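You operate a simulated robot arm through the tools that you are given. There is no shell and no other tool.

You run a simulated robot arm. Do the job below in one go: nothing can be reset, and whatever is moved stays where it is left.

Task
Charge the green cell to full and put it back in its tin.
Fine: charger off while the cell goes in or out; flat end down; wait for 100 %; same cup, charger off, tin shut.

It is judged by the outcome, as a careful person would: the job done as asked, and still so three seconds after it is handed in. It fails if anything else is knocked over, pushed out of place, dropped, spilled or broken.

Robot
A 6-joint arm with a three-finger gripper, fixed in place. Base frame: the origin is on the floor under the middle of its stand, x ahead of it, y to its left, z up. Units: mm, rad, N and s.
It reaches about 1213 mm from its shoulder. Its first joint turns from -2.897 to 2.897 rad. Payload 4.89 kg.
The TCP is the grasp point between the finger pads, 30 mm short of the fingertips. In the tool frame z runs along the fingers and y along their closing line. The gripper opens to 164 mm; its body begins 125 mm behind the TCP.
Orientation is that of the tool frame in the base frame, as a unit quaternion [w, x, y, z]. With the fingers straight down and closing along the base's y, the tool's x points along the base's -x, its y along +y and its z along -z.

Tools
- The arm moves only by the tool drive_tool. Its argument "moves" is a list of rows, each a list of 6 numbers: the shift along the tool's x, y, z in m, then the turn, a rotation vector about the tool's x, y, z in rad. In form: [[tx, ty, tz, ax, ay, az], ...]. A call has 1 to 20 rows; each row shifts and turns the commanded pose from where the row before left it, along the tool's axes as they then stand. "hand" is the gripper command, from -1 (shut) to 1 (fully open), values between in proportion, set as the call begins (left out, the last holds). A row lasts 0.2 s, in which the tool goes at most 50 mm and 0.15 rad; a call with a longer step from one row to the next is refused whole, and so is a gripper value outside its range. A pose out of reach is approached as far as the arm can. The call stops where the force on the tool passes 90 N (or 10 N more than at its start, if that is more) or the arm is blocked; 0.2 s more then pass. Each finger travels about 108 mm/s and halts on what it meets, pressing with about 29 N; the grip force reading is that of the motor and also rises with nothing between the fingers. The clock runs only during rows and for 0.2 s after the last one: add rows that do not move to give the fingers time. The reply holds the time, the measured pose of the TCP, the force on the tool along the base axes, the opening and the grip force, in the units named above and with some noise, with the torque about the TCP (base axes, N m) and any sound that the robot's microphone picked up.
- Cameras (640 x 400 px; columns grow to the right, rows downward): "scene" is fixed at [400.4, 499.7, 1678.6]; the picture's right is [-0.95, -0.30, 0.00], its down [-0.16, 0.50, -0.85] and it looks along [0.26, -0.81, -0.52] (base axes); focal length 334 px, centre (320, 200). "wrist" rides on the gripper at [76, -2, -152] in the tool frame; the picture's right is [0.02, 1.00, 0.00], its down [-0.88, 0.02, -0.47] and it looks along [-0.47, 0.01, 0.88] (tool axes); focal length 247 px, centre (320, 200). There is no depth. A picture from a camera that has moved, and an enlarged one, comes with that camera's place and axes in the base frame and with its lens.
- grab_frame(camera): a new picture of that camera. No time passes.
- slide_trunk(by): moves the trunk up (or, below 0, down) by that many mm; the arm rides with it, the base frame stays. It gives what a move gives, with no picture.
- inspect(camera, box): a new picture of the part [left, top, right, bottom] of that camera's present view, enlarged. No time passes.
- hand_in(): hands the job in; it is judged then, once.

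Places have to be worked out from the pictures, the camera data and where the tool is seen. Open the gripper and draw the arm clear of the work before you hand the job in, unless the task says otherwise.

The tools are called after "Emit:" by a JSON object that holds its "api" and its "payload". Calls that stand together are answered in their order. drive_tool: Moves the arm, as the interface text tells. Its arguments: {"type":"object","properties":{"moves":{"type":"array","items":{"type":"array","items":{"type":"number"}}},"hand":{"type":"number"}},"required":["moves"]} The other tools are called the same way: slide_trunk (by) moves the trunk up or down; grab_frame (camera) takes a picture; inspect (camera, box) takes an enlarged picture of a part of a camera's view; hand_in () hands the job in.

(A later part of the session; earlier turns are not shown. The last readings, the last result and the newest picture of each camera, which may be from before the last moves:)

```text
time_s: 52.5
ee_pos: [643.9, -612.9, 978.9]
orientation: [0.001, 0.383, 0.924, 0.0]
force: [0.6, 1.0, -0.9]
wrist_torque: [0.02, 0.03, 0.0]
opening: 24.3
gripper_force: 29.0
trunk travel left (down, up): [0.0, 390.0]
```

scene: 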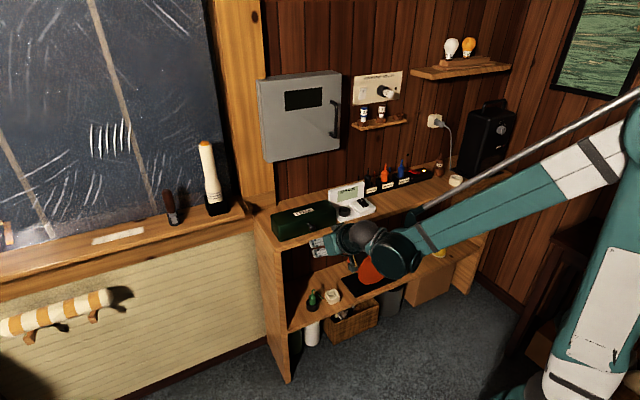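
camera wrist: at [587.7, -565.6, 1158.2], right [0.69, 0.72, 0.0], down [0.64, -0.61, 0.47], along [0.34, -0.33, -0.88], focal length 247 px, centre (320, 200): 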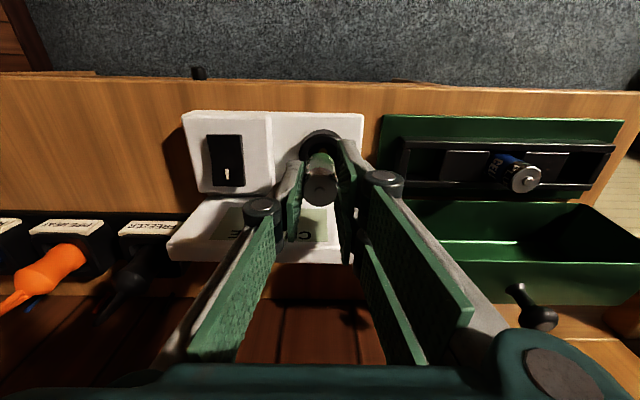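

No contact yet at z≈978. I continue down 8 mm in 2 mm steps, expecting the seat soon.

Emit:
{"api": "drive_tool", "payload": {"moves": [[0, 0, 0.002, 0, 0, 0], [0, 0, 0.002, 0, 0, 0], [0, 0, 0.002, 0, 0, 0], [0, 0, 0.0015, 0, 0, 0], [0, 0, 0, 0, 0, 0]]}}

Emit:
{"api": "inspect", "payload": {"camera": "scene", "box": [328, 185, 376, 221]}}

```text
time_s: 53.7
ee_pos: [644.5, -613.6, 971.8]
orientation: [0.001, 0.382, 0.924, -0.001]
force: [-0.4, -8.8, 30.2]
wrist_torque: [-0.46, -0.08, -0.03]
opening: 24.4
gripper_force: 29.0
trunk travel left (down, up): [0.0, 390.0]
```

```text
11.11 times, centred on (352, 203) of scene
camera zoom: at [400.4, 499.7, 1678.6], right [-0.95, -0.3, 0.0], down [-0.16, 0.5, -0.85], along [0.26, -0.81, -0.52], focal length 3709 px, centre (-36, 167)
```

zoom: 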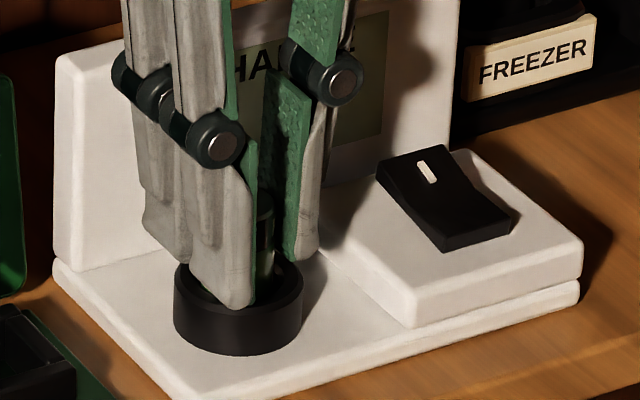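

~30 N upward: the cell is seated on the cup floor. I ease up 1 mm and release with a narrow opening (~40 mm).

Emit:
{"api": "drive_tool", "payload": {"moves": [[0, 0, -0.001, 0, 0, 0], [0, 0, 0, 0, 0, 0]]}}

Emit:
{"api": "drive_tool", "payload": {"moves": [[0, 0, 0, 0, 0, 0], [0, 0, 0, 0, 0, 0]], "hand": -0.5}}

Emit:
{"api": "inspect", "payload": {"camera": "scene", "box": [328, 185, 376, 221]}}

Emit:
{"api": "inspect", "payload": {"camera": "wrist", "box": [240, 100, 400, 200]}}

```text
time_s: 54.3
ee_pos: [644.7, -613.2, 972.0]
orientation: [0.001, 0.383, 0.924, 0.0]
force: [-2.0, -4.3, 6.1]
wrist_torque: [-0.18, 0.01, -0.04]
opening: 24.6
gripper_force: 29.1
trunk travel left (down, up): [0.0, 390.0]
```

```text
time_s: 54.9
ee_pos: [644.4, -613.1, 972.6]
orientation: [0.001, 0.383, 0.924, 0.0]
force: [0.1, 0.1, -0.8]
wrist_torque: [0.0, -0.01, -0.01]
opening: 40.7
gripper_force: 0.0
trunk travel left (down, up): [0.0, 390.0]
```

```text
11.11 times, centred on (352, 203) of scene
camera zoom: at [400.4, 499.7, 1678.6], right [-0.95, -0.3, 0.0], down [-0.16, 0.5, -0.85], along [0.26, -0.81, -0.52], focal length 3709 px, centre (-36, 167)
```

zoom: 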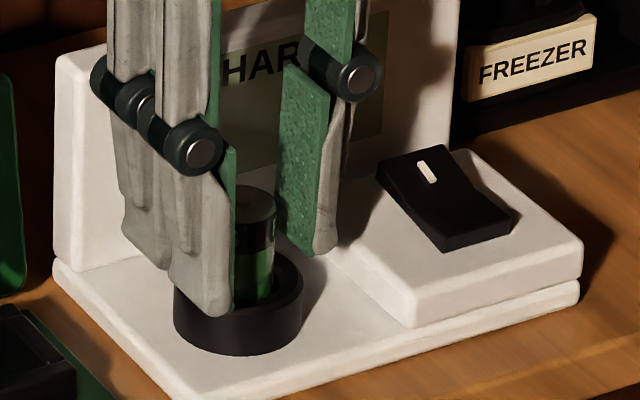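

```text
4.00 times, centred on (320, 150) of wrist
camera zoom: at [589.3, -560.3, 1123.4], right [0.69, 0.72, 0.0], down [0.64, -0.61, 0.47], along [0.34, -0.33, -0.88], focal length 988 px, centre (320, 400)
```

zoom: 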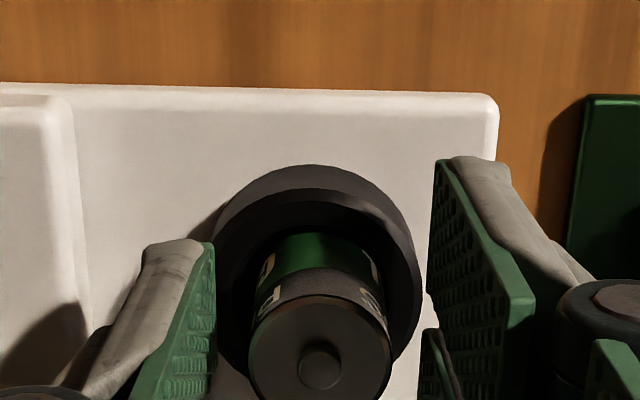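

The cell stands upright in the charger cup. I rise straight up clear of it.

Emit:
{"api": "drive_tool", "payload": {"moves": [[0, 0, -0.015, 0, 0, 0], [0, 0, -0.02, 0, 0, 0], [0, 0, -0.04, 0, 0, 0], [0, 0, -0.04, 0, 0, 0], [0, 0, 0, 0, 0, 0]]}}

Emit:
{"api": "grab_frame", "payload": {"camera": "wrist"}}

Emit:
{"api": "inspect", "payload": {"camera": "scene", "box": [320, 165, 392, 225]}}

```text
time_s: 56.1
ee_pos: [644.7, -613.5, 1087.1]
orientation: [0.001, 0.382, 0.924, -0.001]
force: [0.7, -0.6, 0.2]
wrist_torque: [0.06, 0.02, 0.03]
opening: 40.8
gripper_force: 0.0
trunk travel left (down, up): [0.0, 390.0]
```

```text
taken
camera wrist: at [588.7, -560.4, 1238.8], right [0.69, 0.72, 0.0], down [0.64, -0.61, 0.47], along [0.34, -0.33, -0.88], focal length 247 px, centre (320, 200)
```

wrist: 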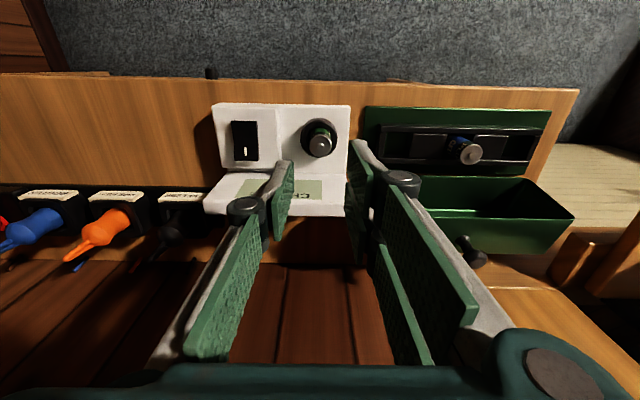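

```text
6.67 times, centred on (356, 195) of scene
camera zoom: at [400.4, 499.7, 1678.6], right [-0.95, -0.3, 0.0], down [-0.16, 0.5, -0.85], along [0.26, -0.81, -0.52], focal length 2226 px, centre (80, 233)
```

zoom: 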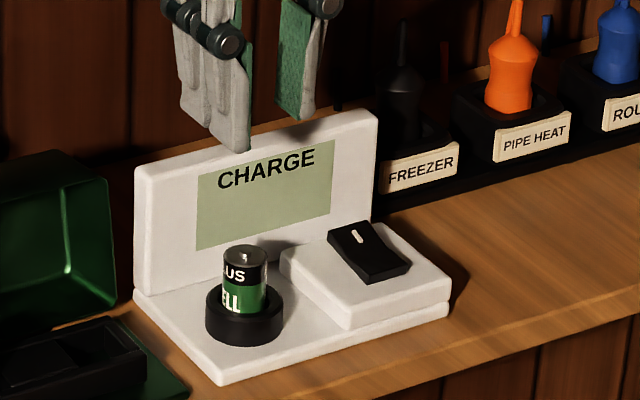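

The cell stands nub-up in the cup. The rocker spans about u −87…−57, n 872…916, its marked wall end raised (off). I close the fingers to make a pusher, move over the switch and turn the tool −90° so the fingertips are narrow along n.

Emit:
{"api": "drive_tool", "payload": {"moves": [[0, -0.047, 0, 0, 0, 0], [0, -0.047, 0, 0, 0, 0], [0, 0, 0, 0, 0, -0.1428], [0, 0, 0, 0, 0, -0.1428], [0, 0, 0, 0, 0, -0.1428], [0, 0, 0, 0, 0, -0.1428], [0, 0, 0, 0, 0, -0.1428], [0, 0, 0, 0, 0, -0.1428], [0, 0, 0, 0, 0, -0.1428], [0, 0, 0, 0, 0, -0.1428], [0, 0, 0, 0, 0, -0.1428], [0, 0, 0, 0, 0, -0.1428], [0, 0, 0, 0, 0, -0.1428], [0, 0, 0, 0, 0, 0]], "hand": -1}}

Emit:
{"api": "grab_frame", "payload": {"camera": "wrist"}}

Emit:
{"api": "grab_frame", "payload": {"camera": "scene"}}

Emit:
{"api": "inspect", "payload": {"camera": "scene", "box": [310, 140, 422, 230]}}

```text
time_s: 59.1
ee_pos: [579.3, -682.5, 1086.9]
orientation: [0.0, -0.383, 0.924, -0.001]
force: [0.2, 0.0, 0.7]
wrist_torque: [-0.02, 0.0, 0.01]
opening: 0.0
gripper_force: 28.9
trunk travel left (down, up): [0.0, 390.0]
```

```text
taken
camera wrist: at [526.3, -736.4, 1237.9], right [-0.72, 0.69, 0.0], down [0.61, 0.64, 0.47], along [0.33, 0.34, -0.88], focal length 247 px, centre (320, 200)
```

wrist: 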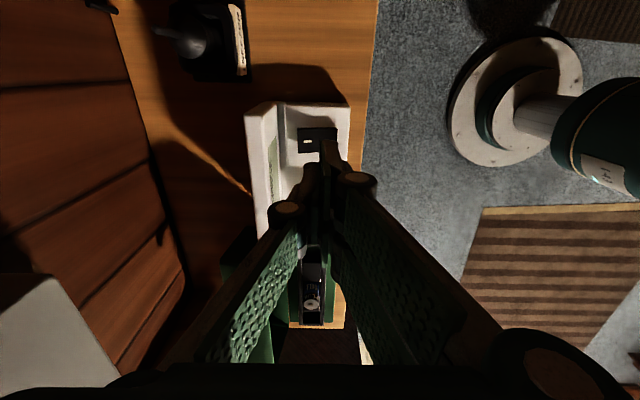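

```text
taken
```

scene: 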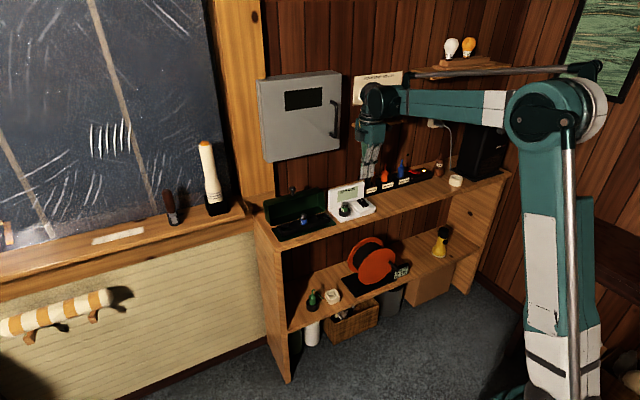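

```text
4.44 times, centred on (366, 185) of scene
camera zoom: at [400.4, 499.7, 1678.6], right [-0.95, -0.3, 0.0], down [-0.16, 0.5, -0.85], along [0.26, -0.81, -0.52], focal length 1484 px, centre (116, 267)
```

zoom: 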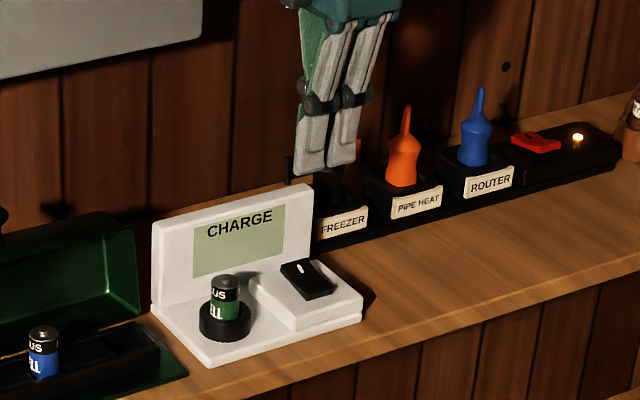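

The tool is turned; the closed tip is above the switch. I enlarge the wrist view of the switch from this side.

Emit:
{"api": "inspect", "payload": {"camera": "wrist", "box": [240, 90, 370, 190]}}

Emit:
{"api": "inspect", "payload": {"camera": "scene", "box": [352, 185, 400, 220]}}

```text
4.00 times, centred on (305, 140) of wrist
camera zoom: at [526.3, -736.4, 1237.9], right [-0.72, 0.69, 0.0], down [0.61, 0.64, 0.47], along [0.33, 0.34, -0.88], focal length 988 px, centre (380, 440)
```

zoom: 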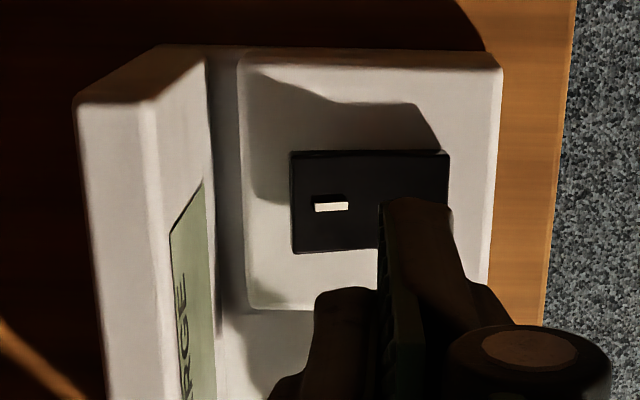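

```text
11.43 times, centred on (376, 202) of scene
camera zoom: at [400.4, 499.7, 1678.6], right [-0.95, -0.3, 0.0], down [-0.16, 0.5, -0.85], along [0.26, -0.81, -0.52], focal length 3815 px, centre (-320, 171)
```

zoom: 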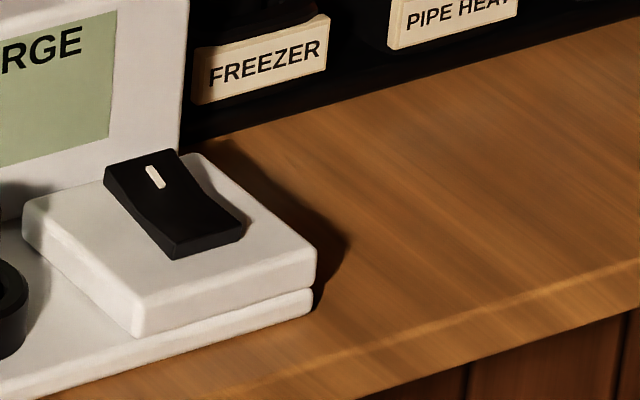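

Switch confirmed: u≈−71, n 870–918, marked end toward the wall. I move to n≈911 and lower until the tip is ~15 mm above the raised end, then check.

Emit:
{"api": "drive_tool", "payload": {"moves": [[-0.001, -0.0188, 0, 0, 0, 0], [0, 0, 0.04, 0, 0, 0], [0, 0, 0.04, 0, 0, 0], [0, 0, 0.017, 0, 0, 0], [0, 0, 0, 0, 0, 0]]}}

Emit:
{"api": "inspect", "payload": {"camera": "wrist", "box": [240, 70, 400, 190]}}

Emit:
{"api": "inspect", "payload": {"camera": "scene", "box": [336, 165, 408, 220]}}

```text
time_s: 60.3
ee_pos: [592.1, -695.2, 990.5]
orientation: [0.001, -0.382, 0.924, -0.001]
force: [0.1, -0.4, -0.4]
wrist_torque: [-0.01, -0.03, 0.03]
opening: 0.2
gripper_force: 28.9
trunk travel left (down, up): [0.0, 390.0]
```

```text
3.33 times, centred on (320, 130) of wrist
camera zoom: at [539.1, -750.2, 1141.3], right [-0.72, 0.69, 0.0], down [0.61, 0.64, 0.47], along [0.33, 0.34, -0.88], focal length 823 px, centre (320, 433)
```

zoom: 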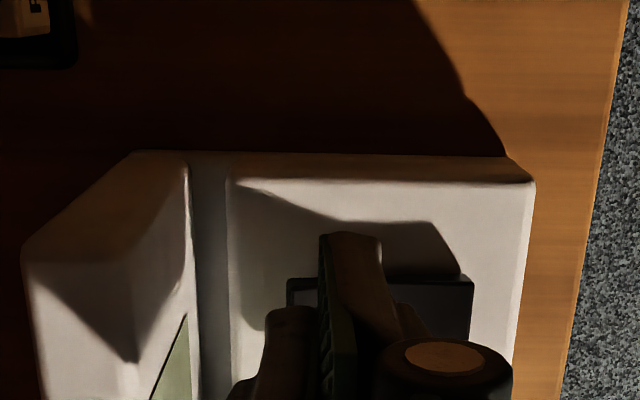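

```text
7.27 times, centred on (372, 192) of scene
camera zoom: at [400.4, 499.7, 1678.6], right [-0.95, -0.3, 0.0], down [-0.16, 0.5, -0.85], along [0.26, -0.81, -0.52], focal length 2428 px, centre (-58, 254)
```

zoom: 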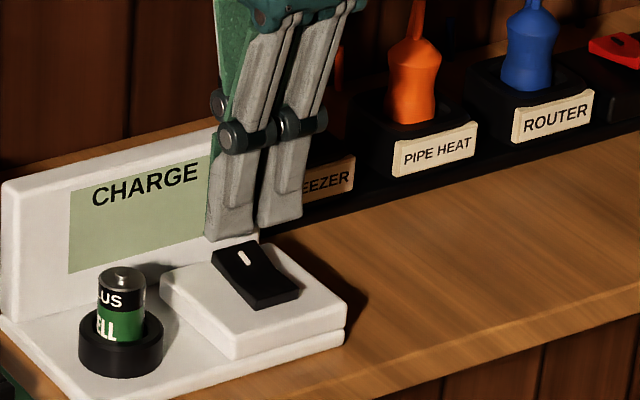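

Tip is over the marked end, clear of the screen panel. I lower in 4 mm steps toward contact.

Emit:
{"api": "drive_tool", "payload": {"moves": [[0, 0, 0.004, 0, 0, 0], [0, 0, 0.004, 0, 0, 0], [0, 0, 0.004, 0, 0, 0], [0, 0, 0.003, 0, 0, 0], [0, 0, 0, 0, 0, 0]]}}

Emit:
{"api": "inspect", "payload": {"camera": "scene", "box": [336, 165, 408, 220]}}

```text
time_s: 61.5
ee_pos: [593.7, -693.9, 976.3]
orientation: [-0.001, -0.383, 0.924, -0.001]
force: [-0.3, 0.2, 0.0]
wrist_torque: [-0.04, -0.01, 0.03]
opening: 0.2
gripper_force: 29.1
trunk travel left (down, up): [0.0, 390.0]
```

```text
7.27 times, centred on (372, 192) of scene
camera zoom: at [400.4, 499.7, 1678.6], right [-0.95, -0.3, 0.0], down [-0.16, 0.5, -0.85], along [0.26, -0.81, -0.52], focal length 2428 px, centre (-58, 254)
```

zoom: 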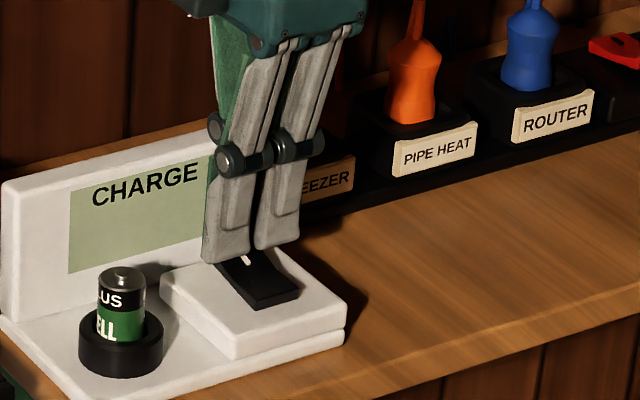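

No contact yet at TCP z≈976. I go down another 6 mm in 2 mm steps.

Emit:
{"api": "drive_tool", "payload": {"moves": [[0, 0, 0.002, 0, 0, 0], [0, 0, 0.002, 0, 0, 0], [0, 0, 0.002, 0, 0, 0]]}}

Emit:
{"api": "inspect", "payload": {"camera": "scene", "box": [320, 165, 408, 220]}}

```text
time_s: 62.3
ee_pos: [593.4, -692.4, 969.0]
orientation: [0.0, -0.383, 0.924, -0.001]
force: [-0.7, -0.2, 0.1]
wrist_torque: [0.02, -0.04, 0.02]
opening: 0.2
gripper_force: 29.2
trunk travel left (down, up): [0.0, 390.0]
heard: click
```

```text
7.27 times, centred on (364, 192) of scene
camera zoom: at [400.4, 499.7, 1678.6], right [-0.95, -0.3, 0.0], down [-0.16, 0.5, -0.85], along [0.26, -0.81, -0.52], focal length 2428 px, centre (0, 254)
```

zoom: 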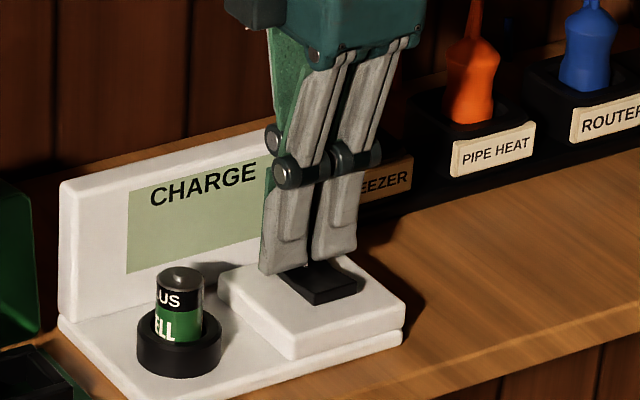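

A click was heard: the rocker flipped. I rise clear and look at the screen.

Emit:
{"api": "drive_tool", "payload": {"moves": [[0, 0, -0.01, 0, 0, 0], [0, 0, -0.03, 0, 0, 0], [0, 0, -0.04, 0, 0, 0], [0, 0, -0.04, 0, 0, 0], [0, 0, 0, 0, 0, 0]]}}

Emit:
{"api": "inspect", "payload": {"camera": "scene", "box": [320, 165, 408, 220]}}

```text
time_s: 63.5
ee_pos: [593.7, -690.7, 1089.1]
orientation: [0.0, -0.384, 0.923, -0.002]
force: [-0.6, 0.4, 0.3]
wrist_torque: [0.04, -0.02, 0.0]
opening: 0.0
gripper_force: 29.4
trunk travel left (down, up): [0.0, 390.0]
```

```text
7.27 times, centred on (364, 192) of scene
camera zoom: at [400.4, 499.7, 1678.6], right [-0.95, -0.3, 0.0], down [-0.16, 0.5, -0.85], along [0.26, -0.81, -0.52], focal length 2428 px, centre (0, 254)
```

zoom: 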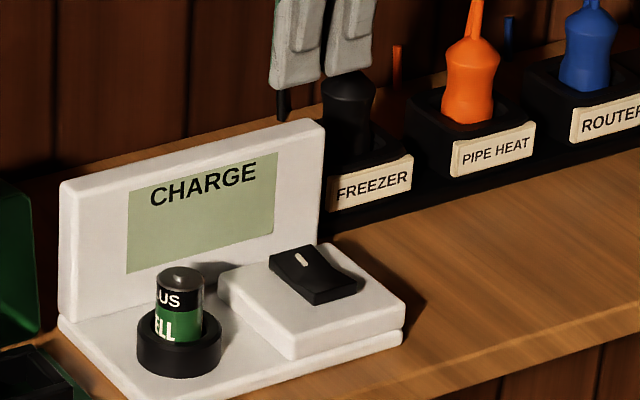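

The rocker is now tipped the other way, but the screen shows only "CHARGE". I zoom in on the screen and the switch.

Emit:
{"api": "inspect", "payload": {"camera": "scene", "box": [328, 178, 376, 212]}}

Emit:
{"api": "inspect", "payload": {"camera": "scene", "box": [345, 190, 385, 220]}}

Emit:
{"api": "grab_frame", "payload": {"camera": "wrist"}}

Emit:
{"api": "grab_frame", "payload": {"camera": "scene"}}

```text
11.76 times, centred on (352, 195) of scene
camera zoom: at [400.4, 499.7, 1678.6], right [-0.95, -0.3, 0.0], down [-0.16, 0.5, -0.85], along [0.26, -0.81, -0.52], focal length 3927 px, centre (-56, 259)
```

zoom: 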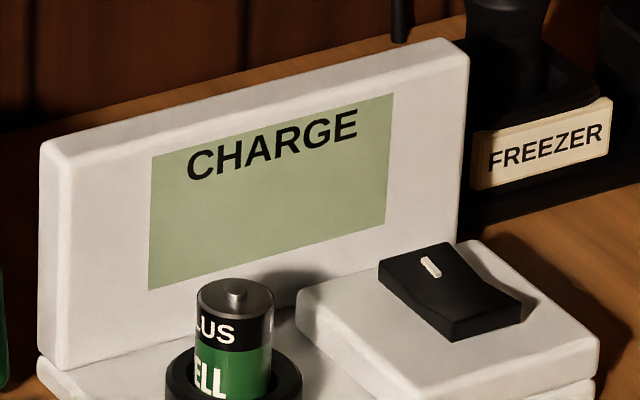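

```text
13.33 times, centred on (365, 205) of scene
camera zoom: at [400.4, 499.7, 1678.6], right [-0.95, -0.3, 0.0], down [-0.16, 0.5, -0.85], along [0.26, -0.81, -0.52], focal length 4451 px, centre (-280, 133)
```

zoom: 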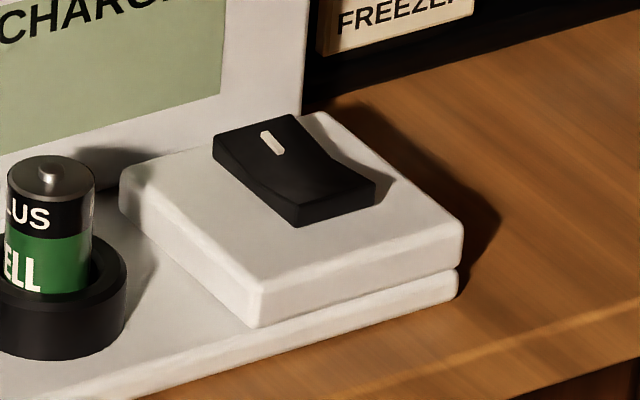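

```text
taken
camera wrist: at [540.2, -746.7, 1240.1], right [-0.72, 0.69, 0.0], down [0.61, 0.64, 0.47], along [0.33, 0.34, -0.88], focal length 247 px, centre (320, 200)
```

wrist: 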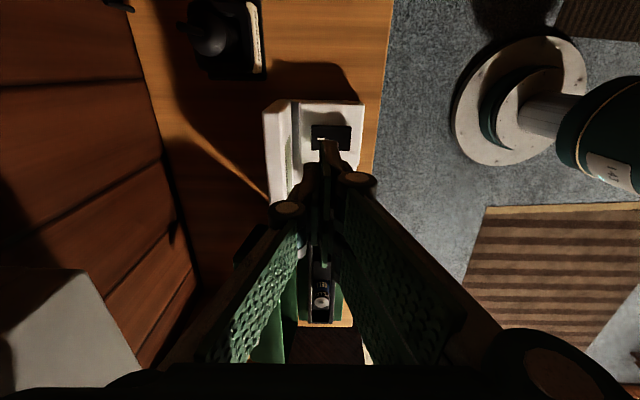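

```text
taken
```

scene: 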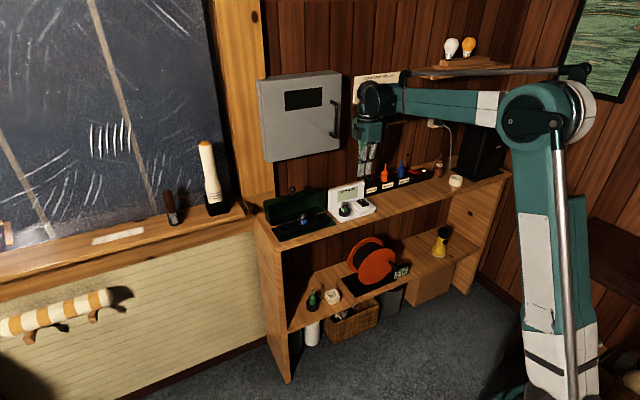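

The marked end is now down and the other end up, so it should be on. I let a second pass and look at the screen again.

Emit:
{"api": "drive_tool", "payload": {"moves": [[0, 0, 0, 0, 0, 0], [0, 0, 0, 0, 0, 0], [0, 0, 0, 0, 0, 0], [0, 0, 0, 0, 0, 0], [0, 0, 0, 0, 0, 0]]}}

Emit:
{"api": "inspect", "payload": {"camera": "scene", "box": [328, 178, 376, 212]}}

Emit:
{"api": "inspect", "payload": {"camera": "scene", "box": [345, 155, 485, 215]}}

```text
time_s: 64.7
ee_pos: [594.0, -691.5, 1090.0]
orientation: [0.001, -0.383, 0.924, 0.0]
force: [0.1, 1.0, 0.5]
wrist_torque: [-0.01, -0.01, 0.0]
opening: 0.1
gripper_force: 28.9
trunk travel left (down, up): [0.0, 390.0]
```

```text
11.76 times, centred on (352, 195) of scene
camera zoom: at [400.4, 499.7, 1678.6], right [-0.95, -0.3, 0.0], down [-0.16, 0.5, -0.85], along [0.26, -0.81, -0.52], focal length 3927 px, centre (-56, 259)
```

zoom: 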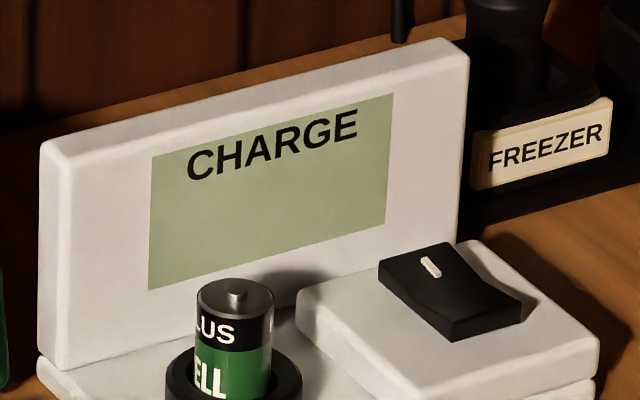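

```text
4.57 times, centred on (415, 185) of scene
camera zoom: at [400.4, 499.7, 1678.6], right [-0.95, -0.3, 0.0], down [-0.16, 0.5, -0.85], along [0.26, -0.81, -0.52], focal length 1526 px, centre (-114, 269)
```

zoom: 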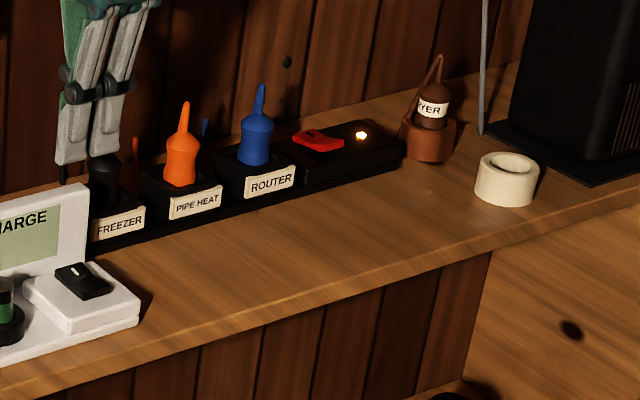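

Still blank after a couple of seconds. I look closer at the switch and at how the cell sits in the cup.

Emit:
{"api": "inspect", "payload": {"camera": "wrist", "box": [250, 90, 380, 190]}}

Emit:
{"api": "inspect", "payload": {"camera": "scene", "box": [332, 196, 360, 220]}}

Emit:
{"api": "inspect", "payload": {"camera": "scene", "box": [355, 193, 383, 214]}}

```text
4.00 times, centred on (315, 140) of wrist
camera zoom: at [540.2, -746.7, 1239.8], right [-0.72, 0.69, 0.0], down [0.61, 0.64, 0.47], along [0.33, 0.34, -0.88], focal length 988 px, centre (340, 440)
```

zoom: 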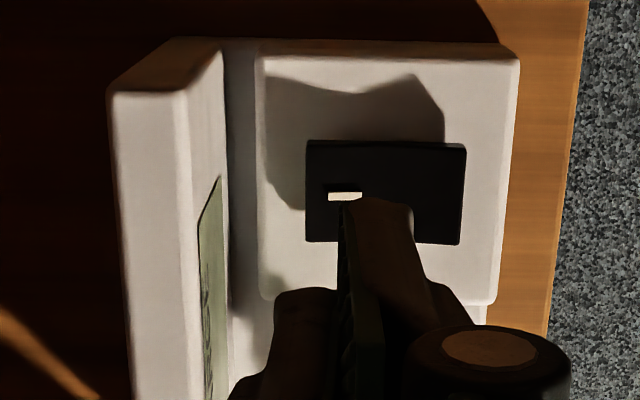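

```text
16.00 times, centred on (346, 208) of scene
camera zoom: at [400.4, 499.7, 1678.6], right [-0.95, -0.3, 0.0], down [-0.16, 0.5, -0.85], along [0.26, -0.81, -0.52], focal length 5341 px, centre (-96, 72)
```

zoom: 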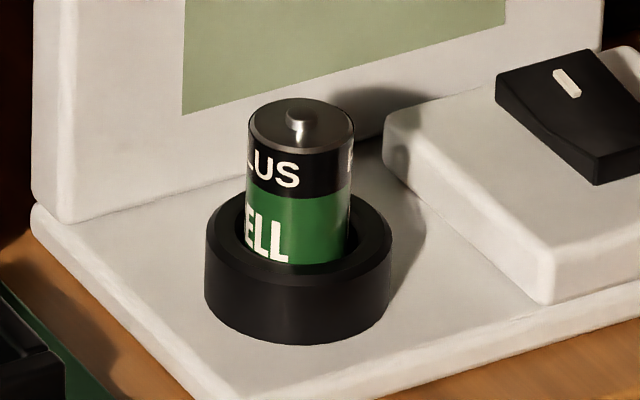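

```text
16.00 times, centred on (369, 204) of scene
camera zoom: at [400.4, 499.7, 1678.6], right [-0.95, -0.3, 0.0], down [-0.16, 0.5, -0.85], along [0.26, -0.81, -0.52], focal length 5341 px, centre (-464, 144)
```

zoom: 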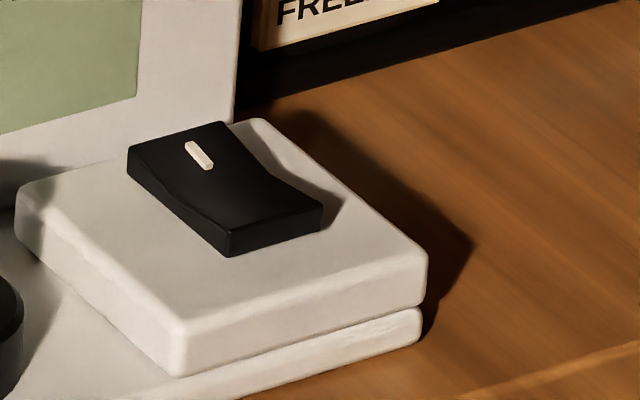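

The cell sits upright in the cup. The rocker looks only partly tipped, so I press the marked end again, further down, watching the force.

Emit:
{"api": "drive_tool", "payload": {"moves": [[0, -0.002, 0.04, 0, 0, 0], [0, 0, 0.04, 0, 0, 0], [0, 0, 0.03, 0, 0, 0], [0, 0, 0.006, 0, 0, 0], [0, 0, 0, 0, 0, 0]]}}

Emit:
{"api": "drive_tool", "payload": {"moves": [[0, 0, 0.002, 0, 0, 0], [0, 0, 0.002, 0, 0, 0], [0, 0, 0.002, 0, 0, 0]]}}

Emit:
{"api": "inspect", "payload": {"camera": "scene", "box": [320, 165, 408, 220]}}

```text
time_s: 65.9
ee_pos: [593.2, -696.9, 974.0]
orientation: [0.0, -0.382, 0.924, -0.001]
force: [-0.1, -0.7, -1.2]
wrist_torque: [0.01, -0.01, 0.0]
opening: 0.0
gripper_force: 28.9
trunk travel left (down, up): [0.0, 390.0]
```

```text
time_s: 66.7
ee_pos: [594.4, -695.7, 966.5]
orientation: [0.0, -0.383, 0.924, -0.001]
force: [0.6, 0.4, 1.2]
wrist_torque: [0.0, -0.03, 0.0]
opening: 0.1
gripper_force: 28.6
trunk travel left (down, up): [0.0, 390.0]
```

```text
7.27 times, centred on (364, 192) of scene
camera zoom: at [400.4, 499.7, 1678.6], right [-0.95, -0.3, 0.0], down [-0.16, 0.5, -0.85], along [0.26, -0.81, -0.52], focal length 2428 px, centre (0, 254)
```

zoom: 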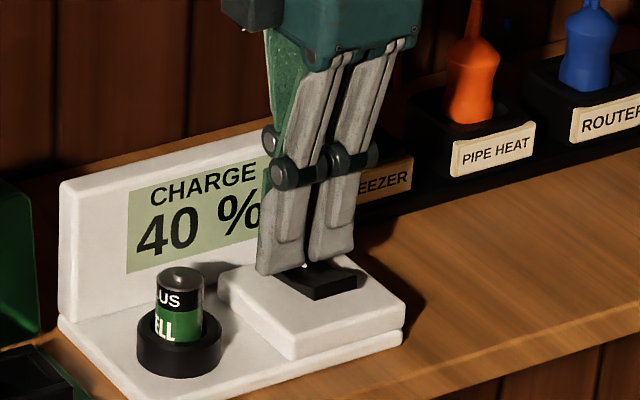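

The screen now reads "40 %": it's charging. I push a hair further to be sure it latches, then rise and check it stays on.

Emit:
{"api": "drive_tool", "payload": {"moves": [[0, 0, 0.001, 0, 0, 0], [0, 0, 0.001, 0, 0, 0], [0, 0, 0, 0, 0, 0]]}}

Emit:
{"api": "drive_tool", "payload": {"moves": [[0, 0, -0.01, 0, 0, 0], [0, 0, -0.03, 0, 0, 0], [0, 0, -0.04, 0, 0, 0], [0, 0, -0.04, 0, 0, 0], [0, 0, 0, 0, 0, 0]]}}

Emit:
{"api": "inspect", "payload": {"camera": "scene", "box": [320, 165, 408, 220]}}

```text
time_s: 67.5
ee_pos: [594.1, -694.5, 965.7]
orientation: [0.001, -0.382, 0.924, -0.001]
force: [5.7, -1.5, 17.4]
wrist_torque: [-0.01, -0.11, 0.01]
opening: 6.0
gripper_force: 45.3
trunk travel left (down, up): [0.0, 390.0]
```

```text
time_s: 68.7
ee_pos: [592.5, -695.1, 1083.6]
orientation: [0.0, -0.383, 0.924, -0.001]
force: [-0.4, 0.6, -0.6]
wrist_torque: [0.01, 0.04, -0.01]
opening: 0.0
gripper_force: 44.8
trunk travel left (down, up): [0.0, 390.0]
```

```text
7.27 times, centred on (364, 192) of scene
camera zoom: at [400.4, 499.7, 1678.6], right [-0.95, -0.3, 0.0], down [-0.16, 0.5, -0.85], along [0.26, -0.81, -0.52], focal length 2428 px, centre (0, 254)
```

zoom: 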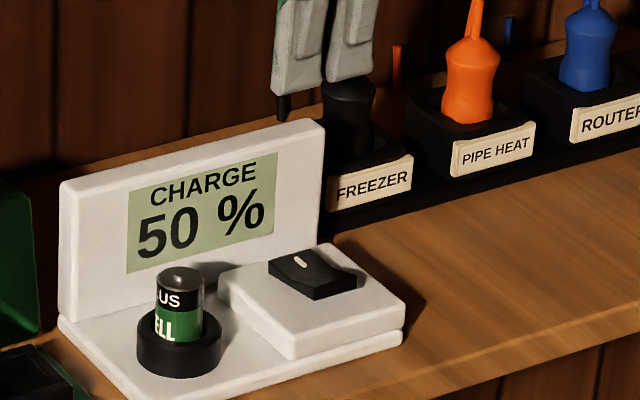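

Latched on, now 50 % and climbing ~5 %/s. While waiting I move (at height) over the switch's room-side end, ready to switch off later.

Emit:
{"api": "drive_tool", "payload": {"moves": [[0, 0.0355, 0, 0, 0, 0], [0, 0, 0, 0, 0, 0], [0, 0, 0, 0, 0, 0], [0, 0, 0, 0, 0, 0], [0, 0, 0, 0, 0, 0], [0, 0, 0, 0, 0, 0], [0, 0, 0, 0, 0, 0], [0, 0, 0, 0, 0, 0], [0, 0, 0, 0, 0, 0], [0, 0, 0, 0, 0, 0], [0, 0, 0, 0, 0, 0], [0, 0, 0, 0, 0, 0], [0, 0, 0, 0, 0, 0], [0, 0, 0, 0, 0, 0], [0, 0, 0, 0, 0, 0], [0, 0, 0, 0, 0, 0], [0, 0, 0, 0, 0, 0], [0, 0, 0, 0, 0, 0], [0, 0, 0, 0, 0, 0], [0, 0, 0, 0, 0, 0]]}}

Emit:
{"api": "inspect", "payload": {"camera": "scene", "box": [320, 165, 408, 220]}}

Emit:
{"api": "inspect", "payload": {"camera": "wrist", "box": [240, 90, 370, 190]}}

```text
time_s: 72.9
ee_pos: [566.8, -670.6, 1081.7]
orientation: [0.0, -0.383, 0.924, 0.0]
force: [-1.0, -0.3, 0.6]
wrist_torque: [-0.01, -0.02, 0.0]
opening: 0.2
gripper_force: 45.0
trunk travel left (down, up): [0.0, 390.0]
```

```text
7.27 times, centred on (364, 192) of scene
camera zoom: at [400.4, 499.7, 1678.6], right [-0.95, -0.3, 0.0], down [-0.16, 0.5, -0.85], along [0.26, -0.81, -0.52], focal length 2428 px, centre (0, 254)
```

zoom: 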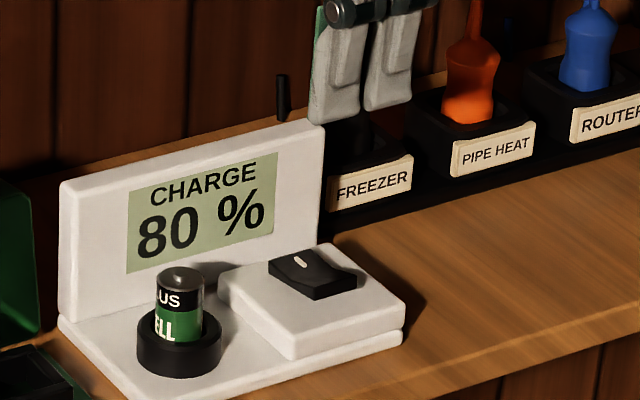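

```text
4.00 times, centred on (305, 140) of wrist
camera zoom: at [514.1, -725.1, 1233.7], right [-0.72, 0.69, 0.0], down [0.61, 0.64, 0.47], along [0.33, 0.34, -0.88], focal length 988 px, centre (380, 440)
```

zoom: 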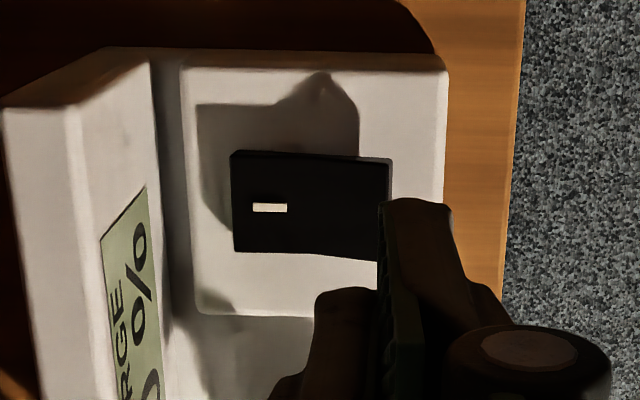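

80 % at t=72.9. I wait 4 more seconds.

Emit:
{"api": "drive_tool", "payload": {"moves": [[0, 0, 0, 0, 0, 0], [0, 0, 0, 0, 0, 0], [0, 0, 0, 0, 0, 0], [0, 0, 0, 0, 0, 0], [0, 0, 0, 0, 0, 0], [0, 0, 0, 0, 0, 0], [0, 0, 0, 0, 0, 0], [0, 0, 0, 0, 0, 0], [0, 0, 0, 0, 0, 0], [0, 0, 0, 0, 0, 0], [0, 0, 0, 0, 0, 0], [0, 0, 0, 0, 0, 0], [0, 0, 0, 0, 0, 0], [0, 0, 0, 0, 0, 0], [0, 0, 0, 0, 0, 0], [0, 0, 0, 0, 0, 0], [0, 0, 0, 0, 0, 0], [0, 0, 0, 0, 0, 0], [0, 0, 0, 0, 0, 0], [0, 0, 0, 0, 0, 0]]}}

Emit:
{"api": "inspect", "payload": {"camera": "scene", "box": [320, 165, 408, 220]}}

```text
time_s: 77.1
ee_pos: [567.3, -670.1, 1082.5]
orientation: [0.0, -0.383, 0.924, 0.0]
force: [-0.3, -0.1, -0.6]
wrist_torque: [0.02, 0.03, -0.01]
opening: 0.0
gripper_force: 45.2
trunk travel left (down, up): [0.0, 390.0]
```

```text
7.27 times, centred on (364, 192) of scene
camera zoom: at [400.4, 499.7, 1678.6], right [-0.95, -0.3, 0.0], down [-0.16, 0.5, -0.85], along [0.26, -0.81, -0.52], focal length 2428 px, centre (0, 254)
```

zoom: 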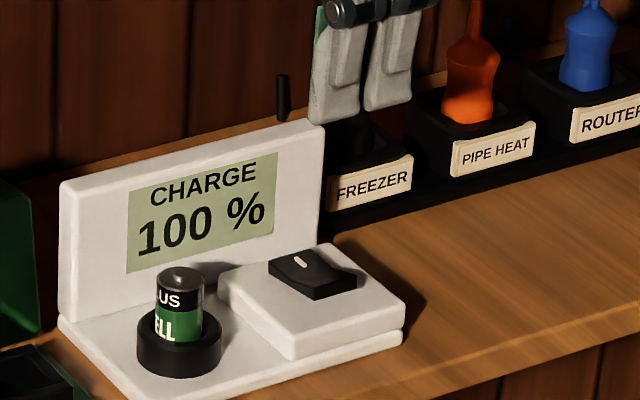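

100 %. I now press the room-side end of the rocker to switch off: down to just above it first, then small steps.

Emit:
{"api": "drive_tool", "payload": {"moves": [[0, 0, 0.04, 0, 0, 0], [0, 0, 0.04, 0, 0, 0], [0, 0, 0.027, 0, 0, 0], [0, 0, 0, 0, 0, 0]]}}

Emit:
{"api": "drive_tool", "payload": {"moves": [[0, 0, 0.002, 0, 0, 0], [0, 0, 0.002, 0, 0, 0], [0, 0, 0.002, 0, 0, 0], [0, 0, 0.002, 0, 0, 0]]}}

Emit:
{"api": "inspect", "payload": {"camera": "scene", "box": [320, 165, 408, 220]}}

```text
time_s: 78.1
ee_pos: [570.3, -672.3, 977.0]
orientation: [0.0, -0.382, 0.924, -0.001]
force: [-0.5, -0.3, 0.5]
wrist_torque: [-0.05, 0.01, 0.02]
opening: 0.0
gripper_force: 45.4
trunk travel left (down, up): [0.0, 390.0]
```

```text
time_s: 79.1
ee_pos: [569.4, -669.9, 969.7]
orientation: [0.0, -0.383, 0.924, -0.001]
force: [-0.1, -0.2, -0.3]
wrist_torque: [0.0, 0.02, 0.01]
opening: 0.0
gripper_force: 44.5
trunk travel left (down, up): [0.0, 390.0]
```

```text
7.27 times, centred on (364, 192) of scene
camera zoom: at [400.4, 499.7, 1678.6], right [-0.95, -0.3, 0.0], down [-0.16, 0.5, -0.85], along [0.26, -0.81, -0.52], focal length 2428 px, centre (0, 254)
```

zoom: 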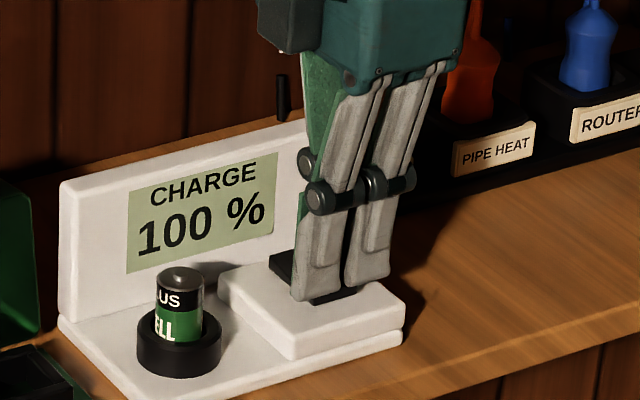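

Still on, just about touching. I press further in 1.5–2 mm steps.

Emit:
{"api": "drive_tool", "payload": {"moves": [[0, 0, 0.002, 0, 0, 0], [0, 0, 0.002, 0, 0, 0], [0, 0, 0.0015, 0, 0, 0]]}}

Emit:
{"api": "inspect", "payload": {"camera": "scene", "box": [320, 165, 408, 220]}}

```text
time_s: 79.9
ee_pos: [569.1, -669.7, 965.8]
orientation: [0.0, -0.383, 0.924, -0.002]
force: [4.7, -4.0, 34.9]
wrist_torque: [-0.12, -0.18, -0.04]
opening: 5.8
gripper_force: 44.9
trunk travel left (down, up): [0.0, 390.0]
heard: click
```

```text
7.27 times, centred on (364, 192) of scene
camera zoom: at [400.4, 499.7, 1678.6], right [-0.95, -0.3, 0.0], down [-0.16, 0.5, -0.85], along [0.26, -0.81, -0.52], focal length 2428 px, centre (0, 254)
```

zoom: 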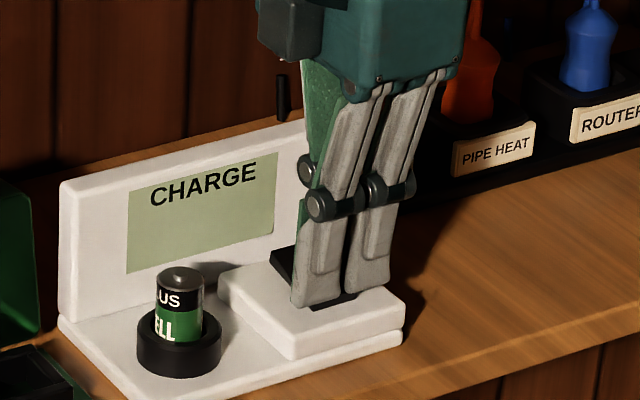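

Click and the screen is blank: charger off. I rise clear and confirm the rocker stays in the off position.

Emit:
{"api": "drive_tool", "payload": {"moves": [[0, 0, -0.01, 0, 0, 0], [0, 0, -0.03, 0, 0, 0], [0, 0, -0.04, 0, 0, 0], [0, 0, -0.04, 0, 0, 0], [0, 0, 0, 0, 0, 0]]}}

Emit:
{"api": "inspect", "payload": {"camera": "scene", "box": [320, 165, 408, 220]}}

Emit:
{"api": "inspect", "payload": {"camera": "scene", "box": [355, 193, 383, 214]}}

```text
time_s: 81.1
ee_pos: [566.3, -669.3, 1082.4]
orientation: [0.0, -0.383, 0.924, -0.001]
force: [-0.3, 0.1, -0.4]
wrist_torque: [0.05, 0.01, 0.01]
opening: 0.2
gripper_force: 44.4
trunk travel left (down, up): [0.0, 390.0]
```

```text
7.27 times, centred on (364, 192) of scene
camera zoom: at [400.4, 499.7, 1678.6], right [-0.95, -0.3, 0.0], down [-0.16, 0.5, -0.85], along [0.26, -0.81, -0.52], focal length 2428 px, centre (0, 254)
```

zoom: 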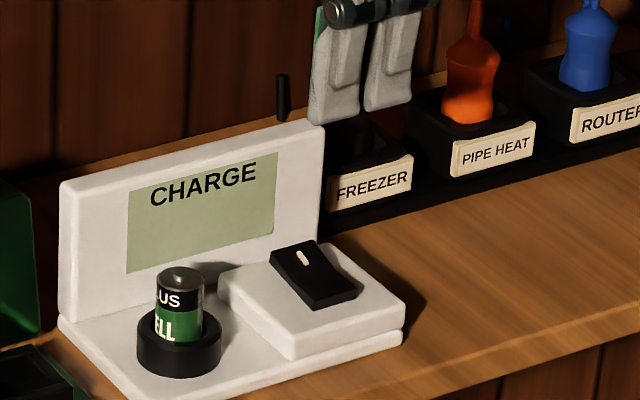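

```text
16.00 times, centred on (369, 204) of scene
camera zoom: at [400.4, 499.7, 1678.6], right [-0.95, -0.3, 0.0], down [-0.16, 0.5, -0.85], along [0.26, -0.81, -0.52], focal length 5341 px, centre (-464, 144)
```

zoom: 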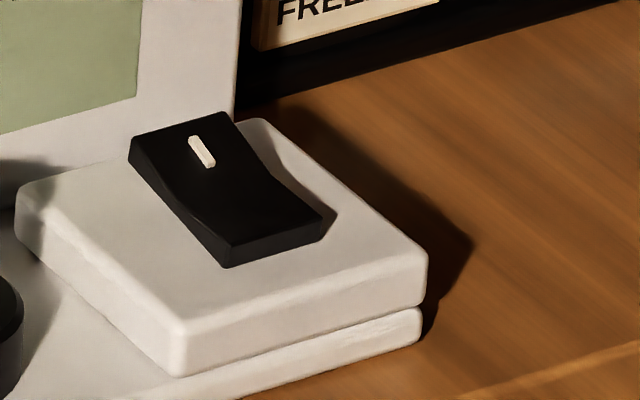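

Off and latched as at the start. I turn the tool back +90°, open to ~50 mm and move over the cell at a safe height.

Emit:
{"api": "drive_tool", "payload": {"moves": [[0, 0, 0, 0, 0, 0.1428], [0, 0, 0, 0, 0, 0.1428], [0, 0, 0, 0, 0, 0.1428], [0, 0, 0, 0, 0, 0.1428], [0, 0, 0, 0, 0, 0.1428], [0, 0, 0, 0, 0, 0.1428], [0, 0, 0, 0, 0, 0.1428], [0, 0, 0, 0, 0, 0.1428], [0, 0, 0, 0, 0, 0.1428], [0, 0, 0, 0, 0, 0.1428], [0, 0, 0, 0, 0, 0.1428], [-0.007, 0.047, 0, 0, 0, 0], [-0.0086, 0.047, 0, 0, 0, 0], [0, 0, 0, 0, 0, 0]]}}

Emit:
{"api": "drive_tool", "payload": {"moves": [[0, 0, 0, 0, 0, 0], [0, 0, 0, 0, 0, 0]], "hand": -0.45}}

Emit:
{"api": "inspect", "payload": {"camera": "wrist", "box": [240, 80, 400, 200]}}

Emit:
{"api": "inspect", "payload": {"camera": "scene", "box": [310, 150, 398, 225]}}

```text
time_s: 84.1
ee_pos: [649.6, -617.3, 1085.5]
orientation: [0.001, 0.383, 0.924, 0.0]
force: [-0.7, -0.4, 0.0]
wrist_torque: [0.08, -0.12, -0.02]
opening: 0.0
gripper_force: 44.9
trunk travel left (down, up): [0.0, 390.0]
```

```text
time_s: 84.7
ee_pos: [648.9, -617.9, 1085.0]
orientation: [0.001, 0.382, 0.924, -0.001]
force: [0.2, -0.5, 0.5]
wrist_torque: [0.02, 0.01, 0.0]
opening: 45.0
gripper_force: 0.0
trunk travel left (down, up): [0.0, 390.0]
```

```text
3.33 times, centred on (320, 140) of wrist
camera zoom: at [593.4, -564.7, 1236.4], right [0.69, 0.72, 0.0], down [0.64, -0.61, 0.47], along [0.34, -0.33, -0.88], focal length 823 px, centre (320, 400)
```

zoom: 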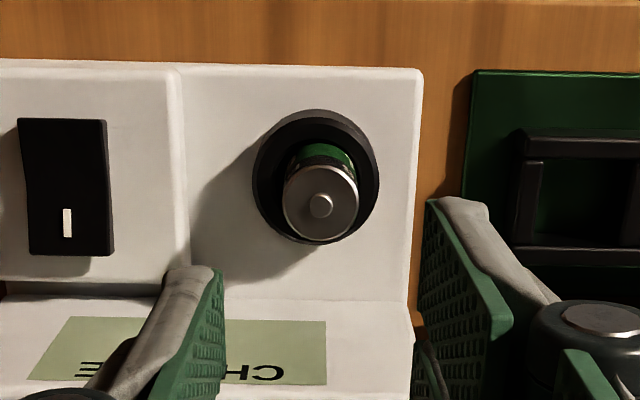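

```text
5.33 times, centred on (354, 188) of scene
camera zoom: at [400.4, 499.7, 1678.6], right [-0.95, -0.3, 0.0], down [-0.16, 0.5, -0.85], along [0.26, -0.81, -0.52], focal length 1780 px, centre (139, 267)
```

zoom: 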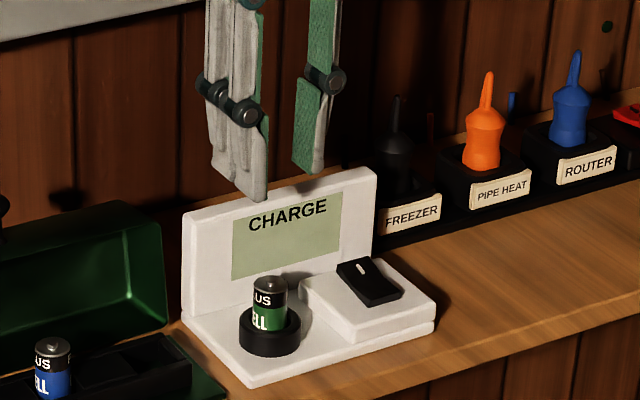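

The cell reads u≈21.8, n≈890.5; the TCP needs to come back ~5.5 mm in n. I correct and descend to just above the cell for a check.

Emit:
{"api": "drive_tool", "payload": {"moves": [[0.0056, 0, 0.02, 0, 0, 0], [0, 0, 0.03, 0, 0, 0], [0, 0, 0.03, 0, 0, 0], [0, 0, 0, 0, 0, 0]]}}

Emit:
{"api": "inspect", "payload": {"camera": "wrist", "box": [220, 100, 420, 225]}}

Emit:
{"api": "inspect", "payload": {"camera": "scene", "box": [324, 170, 384, 220]}}

```text
time_s: 85.7
ee_pos: [640.7, -612.2, 1002.7]
orientation: [0.001, 0.383, 0.924, 0.0]
force: [0.0, 1.0, 0.6]
wrist_torque: [-0.04, -0.04, -0.01]
opening: 45.1
gripper_force: 0.2
trunk travel left (down, up): [0.0, 390.0]
```

```text
3.20 times, centred on (320, 162) of wrist
camera zoom: at [586.6, -559.7, 1154.5], right [0.69, 0.72, 0.0], down [0.64, -0.61, 0.47], along [0.34, -0.33, -0.88], focal length 790 px, centre (320, 320)
```

zoom: 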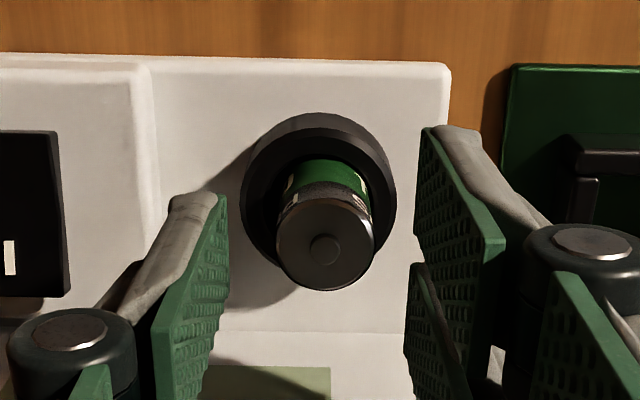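

```text
8.00 times, centred on (354, 195) of scene
camera zoom: at [400.4, 499.7, 1678.6], right [-0.95, -0.3, 0.0], down [-0.16, 0.5, -0.85], along [0.26, -0.81, -0.52], focal length 2671 px, centre (48, 240)
```

zoom: 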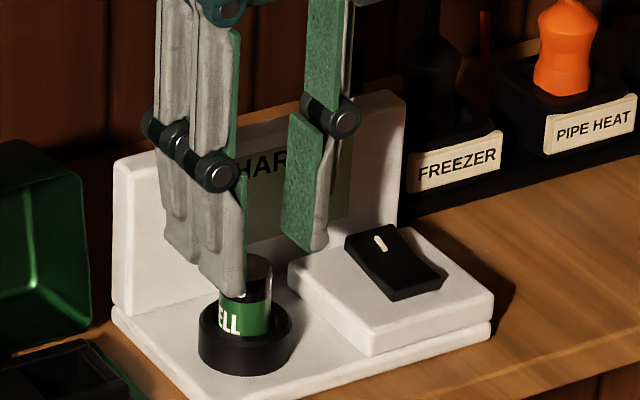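

The cell is at u≈21.5, n≈891; I trim (+1.2 u, +3.5 n), then descend to the grasp height z≈972.

Emit:
{"api": "drive_tool", "payload": {"moves": [[-0.0035, 0.0012, 0, 0, 0, 0], [0, 0, 0.01, 0, 0, 0], [0, 0, 0.01, 0, 0, 0], [0, 0, 0.01, 0, 0, 0], [0, 0, 0, 0, 0, 0]]}}

Emit:
{"api": "inspect", "payload": {"camera": "wrist", "box": [220, 100, 420, 225]}}

Emit:
{"api": "inspect", "payload": {"camera": "scene", "box": [324, 170, 384, 220]}}

```text
time_s: 86.9
ee_pos: [645.0, -612.3, 974.5]
orientation: [0.001, 0.383, 0.924, 0.0]
force: [0.0, -0.1, 0.1]
wrist_torque: [-0.05, -0.01, -0.01]
opening: 44.9
gripper_force: 0.1
trunk travel left (down, up): [0.0, 390.0]
```

```text
3.20 times, centred on (320, 162) of wrist
camera zoom: at [589.9, -559.5, 1125.2], right [0.69, 0.72, 0.0], down [0.64, -0.61, 0.47], along [0.34, -0.33, -0.88], focal length 790 px, centre (320, 320)
```

zoom: 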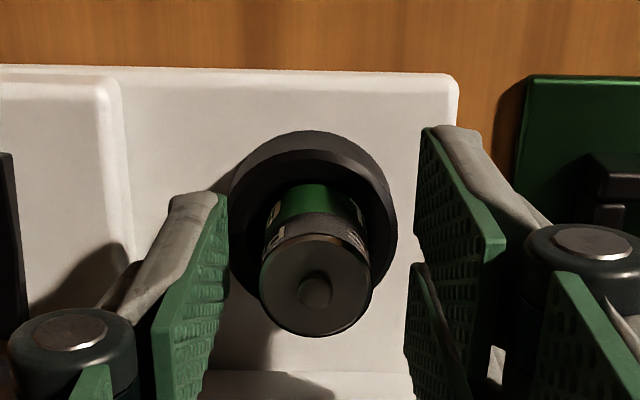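

```text
8.00 times, centred on (354, 195) of scene
camera zoom: at [400.4, 499.7, 1678.6], right [-0.95, -0.3, 0.0], down [-0.16, 0.5, -0.85], along [0.26, -0.81, -0.52], focal length 2671 px, centre (48, 240)
```

zoom: 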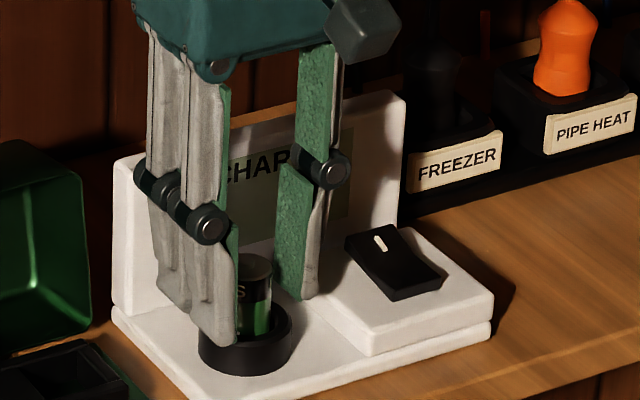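

Centred within ~1 mm (cell u≈22.0). I trim, lower 2 mm, and close on the cell.

Emit:
{"api": "drive_tool", "payload": {"moves": [[0, -0.001, 0.002, 0, 0, 0], [0, 0, 0, 0, 0, 0]]}}

Emit:
{"api": "drive_tool", "payload": {"moves": [[0, 0, 0, 0, 0, 0], [0, 0, 0, 0, 0, 0], [0, 0, 0, 0, 0, 0], [0, 0, 0, 0, 0, 0]], "hand": -1}}

Emit:
{"api": "inspect", "payload": {"camera": "wrist", "box": [220, 100, 420, 225]}}

```text
time_s: 87.5
ee_pos: [645.4, -612.7, 969.9]
orientation: [0.001, 0.382, 0.924, -0.001]
force: [0.0, 0.6, 0.3]
wrist_torque: [0.01, 0.02, 0.01]
opening: 45.1
gripper_force: 0.1
trunk travel left (down, up): [0.0, 390.0]
```

```text
time_s: 88.5
ee_pos: [644.7, -614.5, 971.8]
orientation: [0.001, 0.382, 0.924, -0.001]
force: [-3.8, -3.3, -0.2]
wrist_torque: [-0.19, 0.19, -0.02]
opening: 24.4
gripper_force: 28.4
trunk travel left (down, up): [0.0, 390.0]
```

```text
3.20 times, centred on (320, 162) of wrist
camera zoom: at [589.4, -560.3, 1122.8], right [0.69, 0.72, 0.0], down [0.64, -0.61, 0.47], along [0.34, -0.33, -0.88], focal length 790 px, centre (320, 320)
```

zoom: 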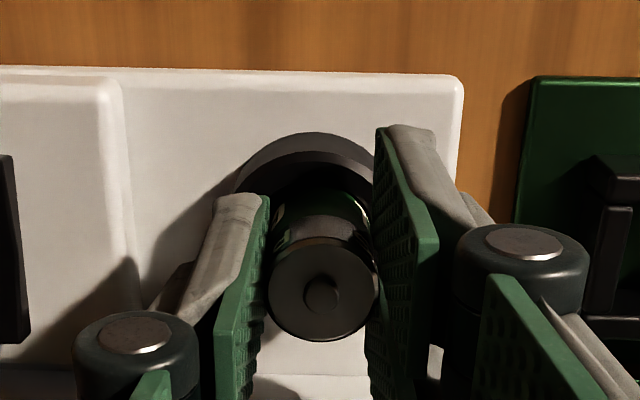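

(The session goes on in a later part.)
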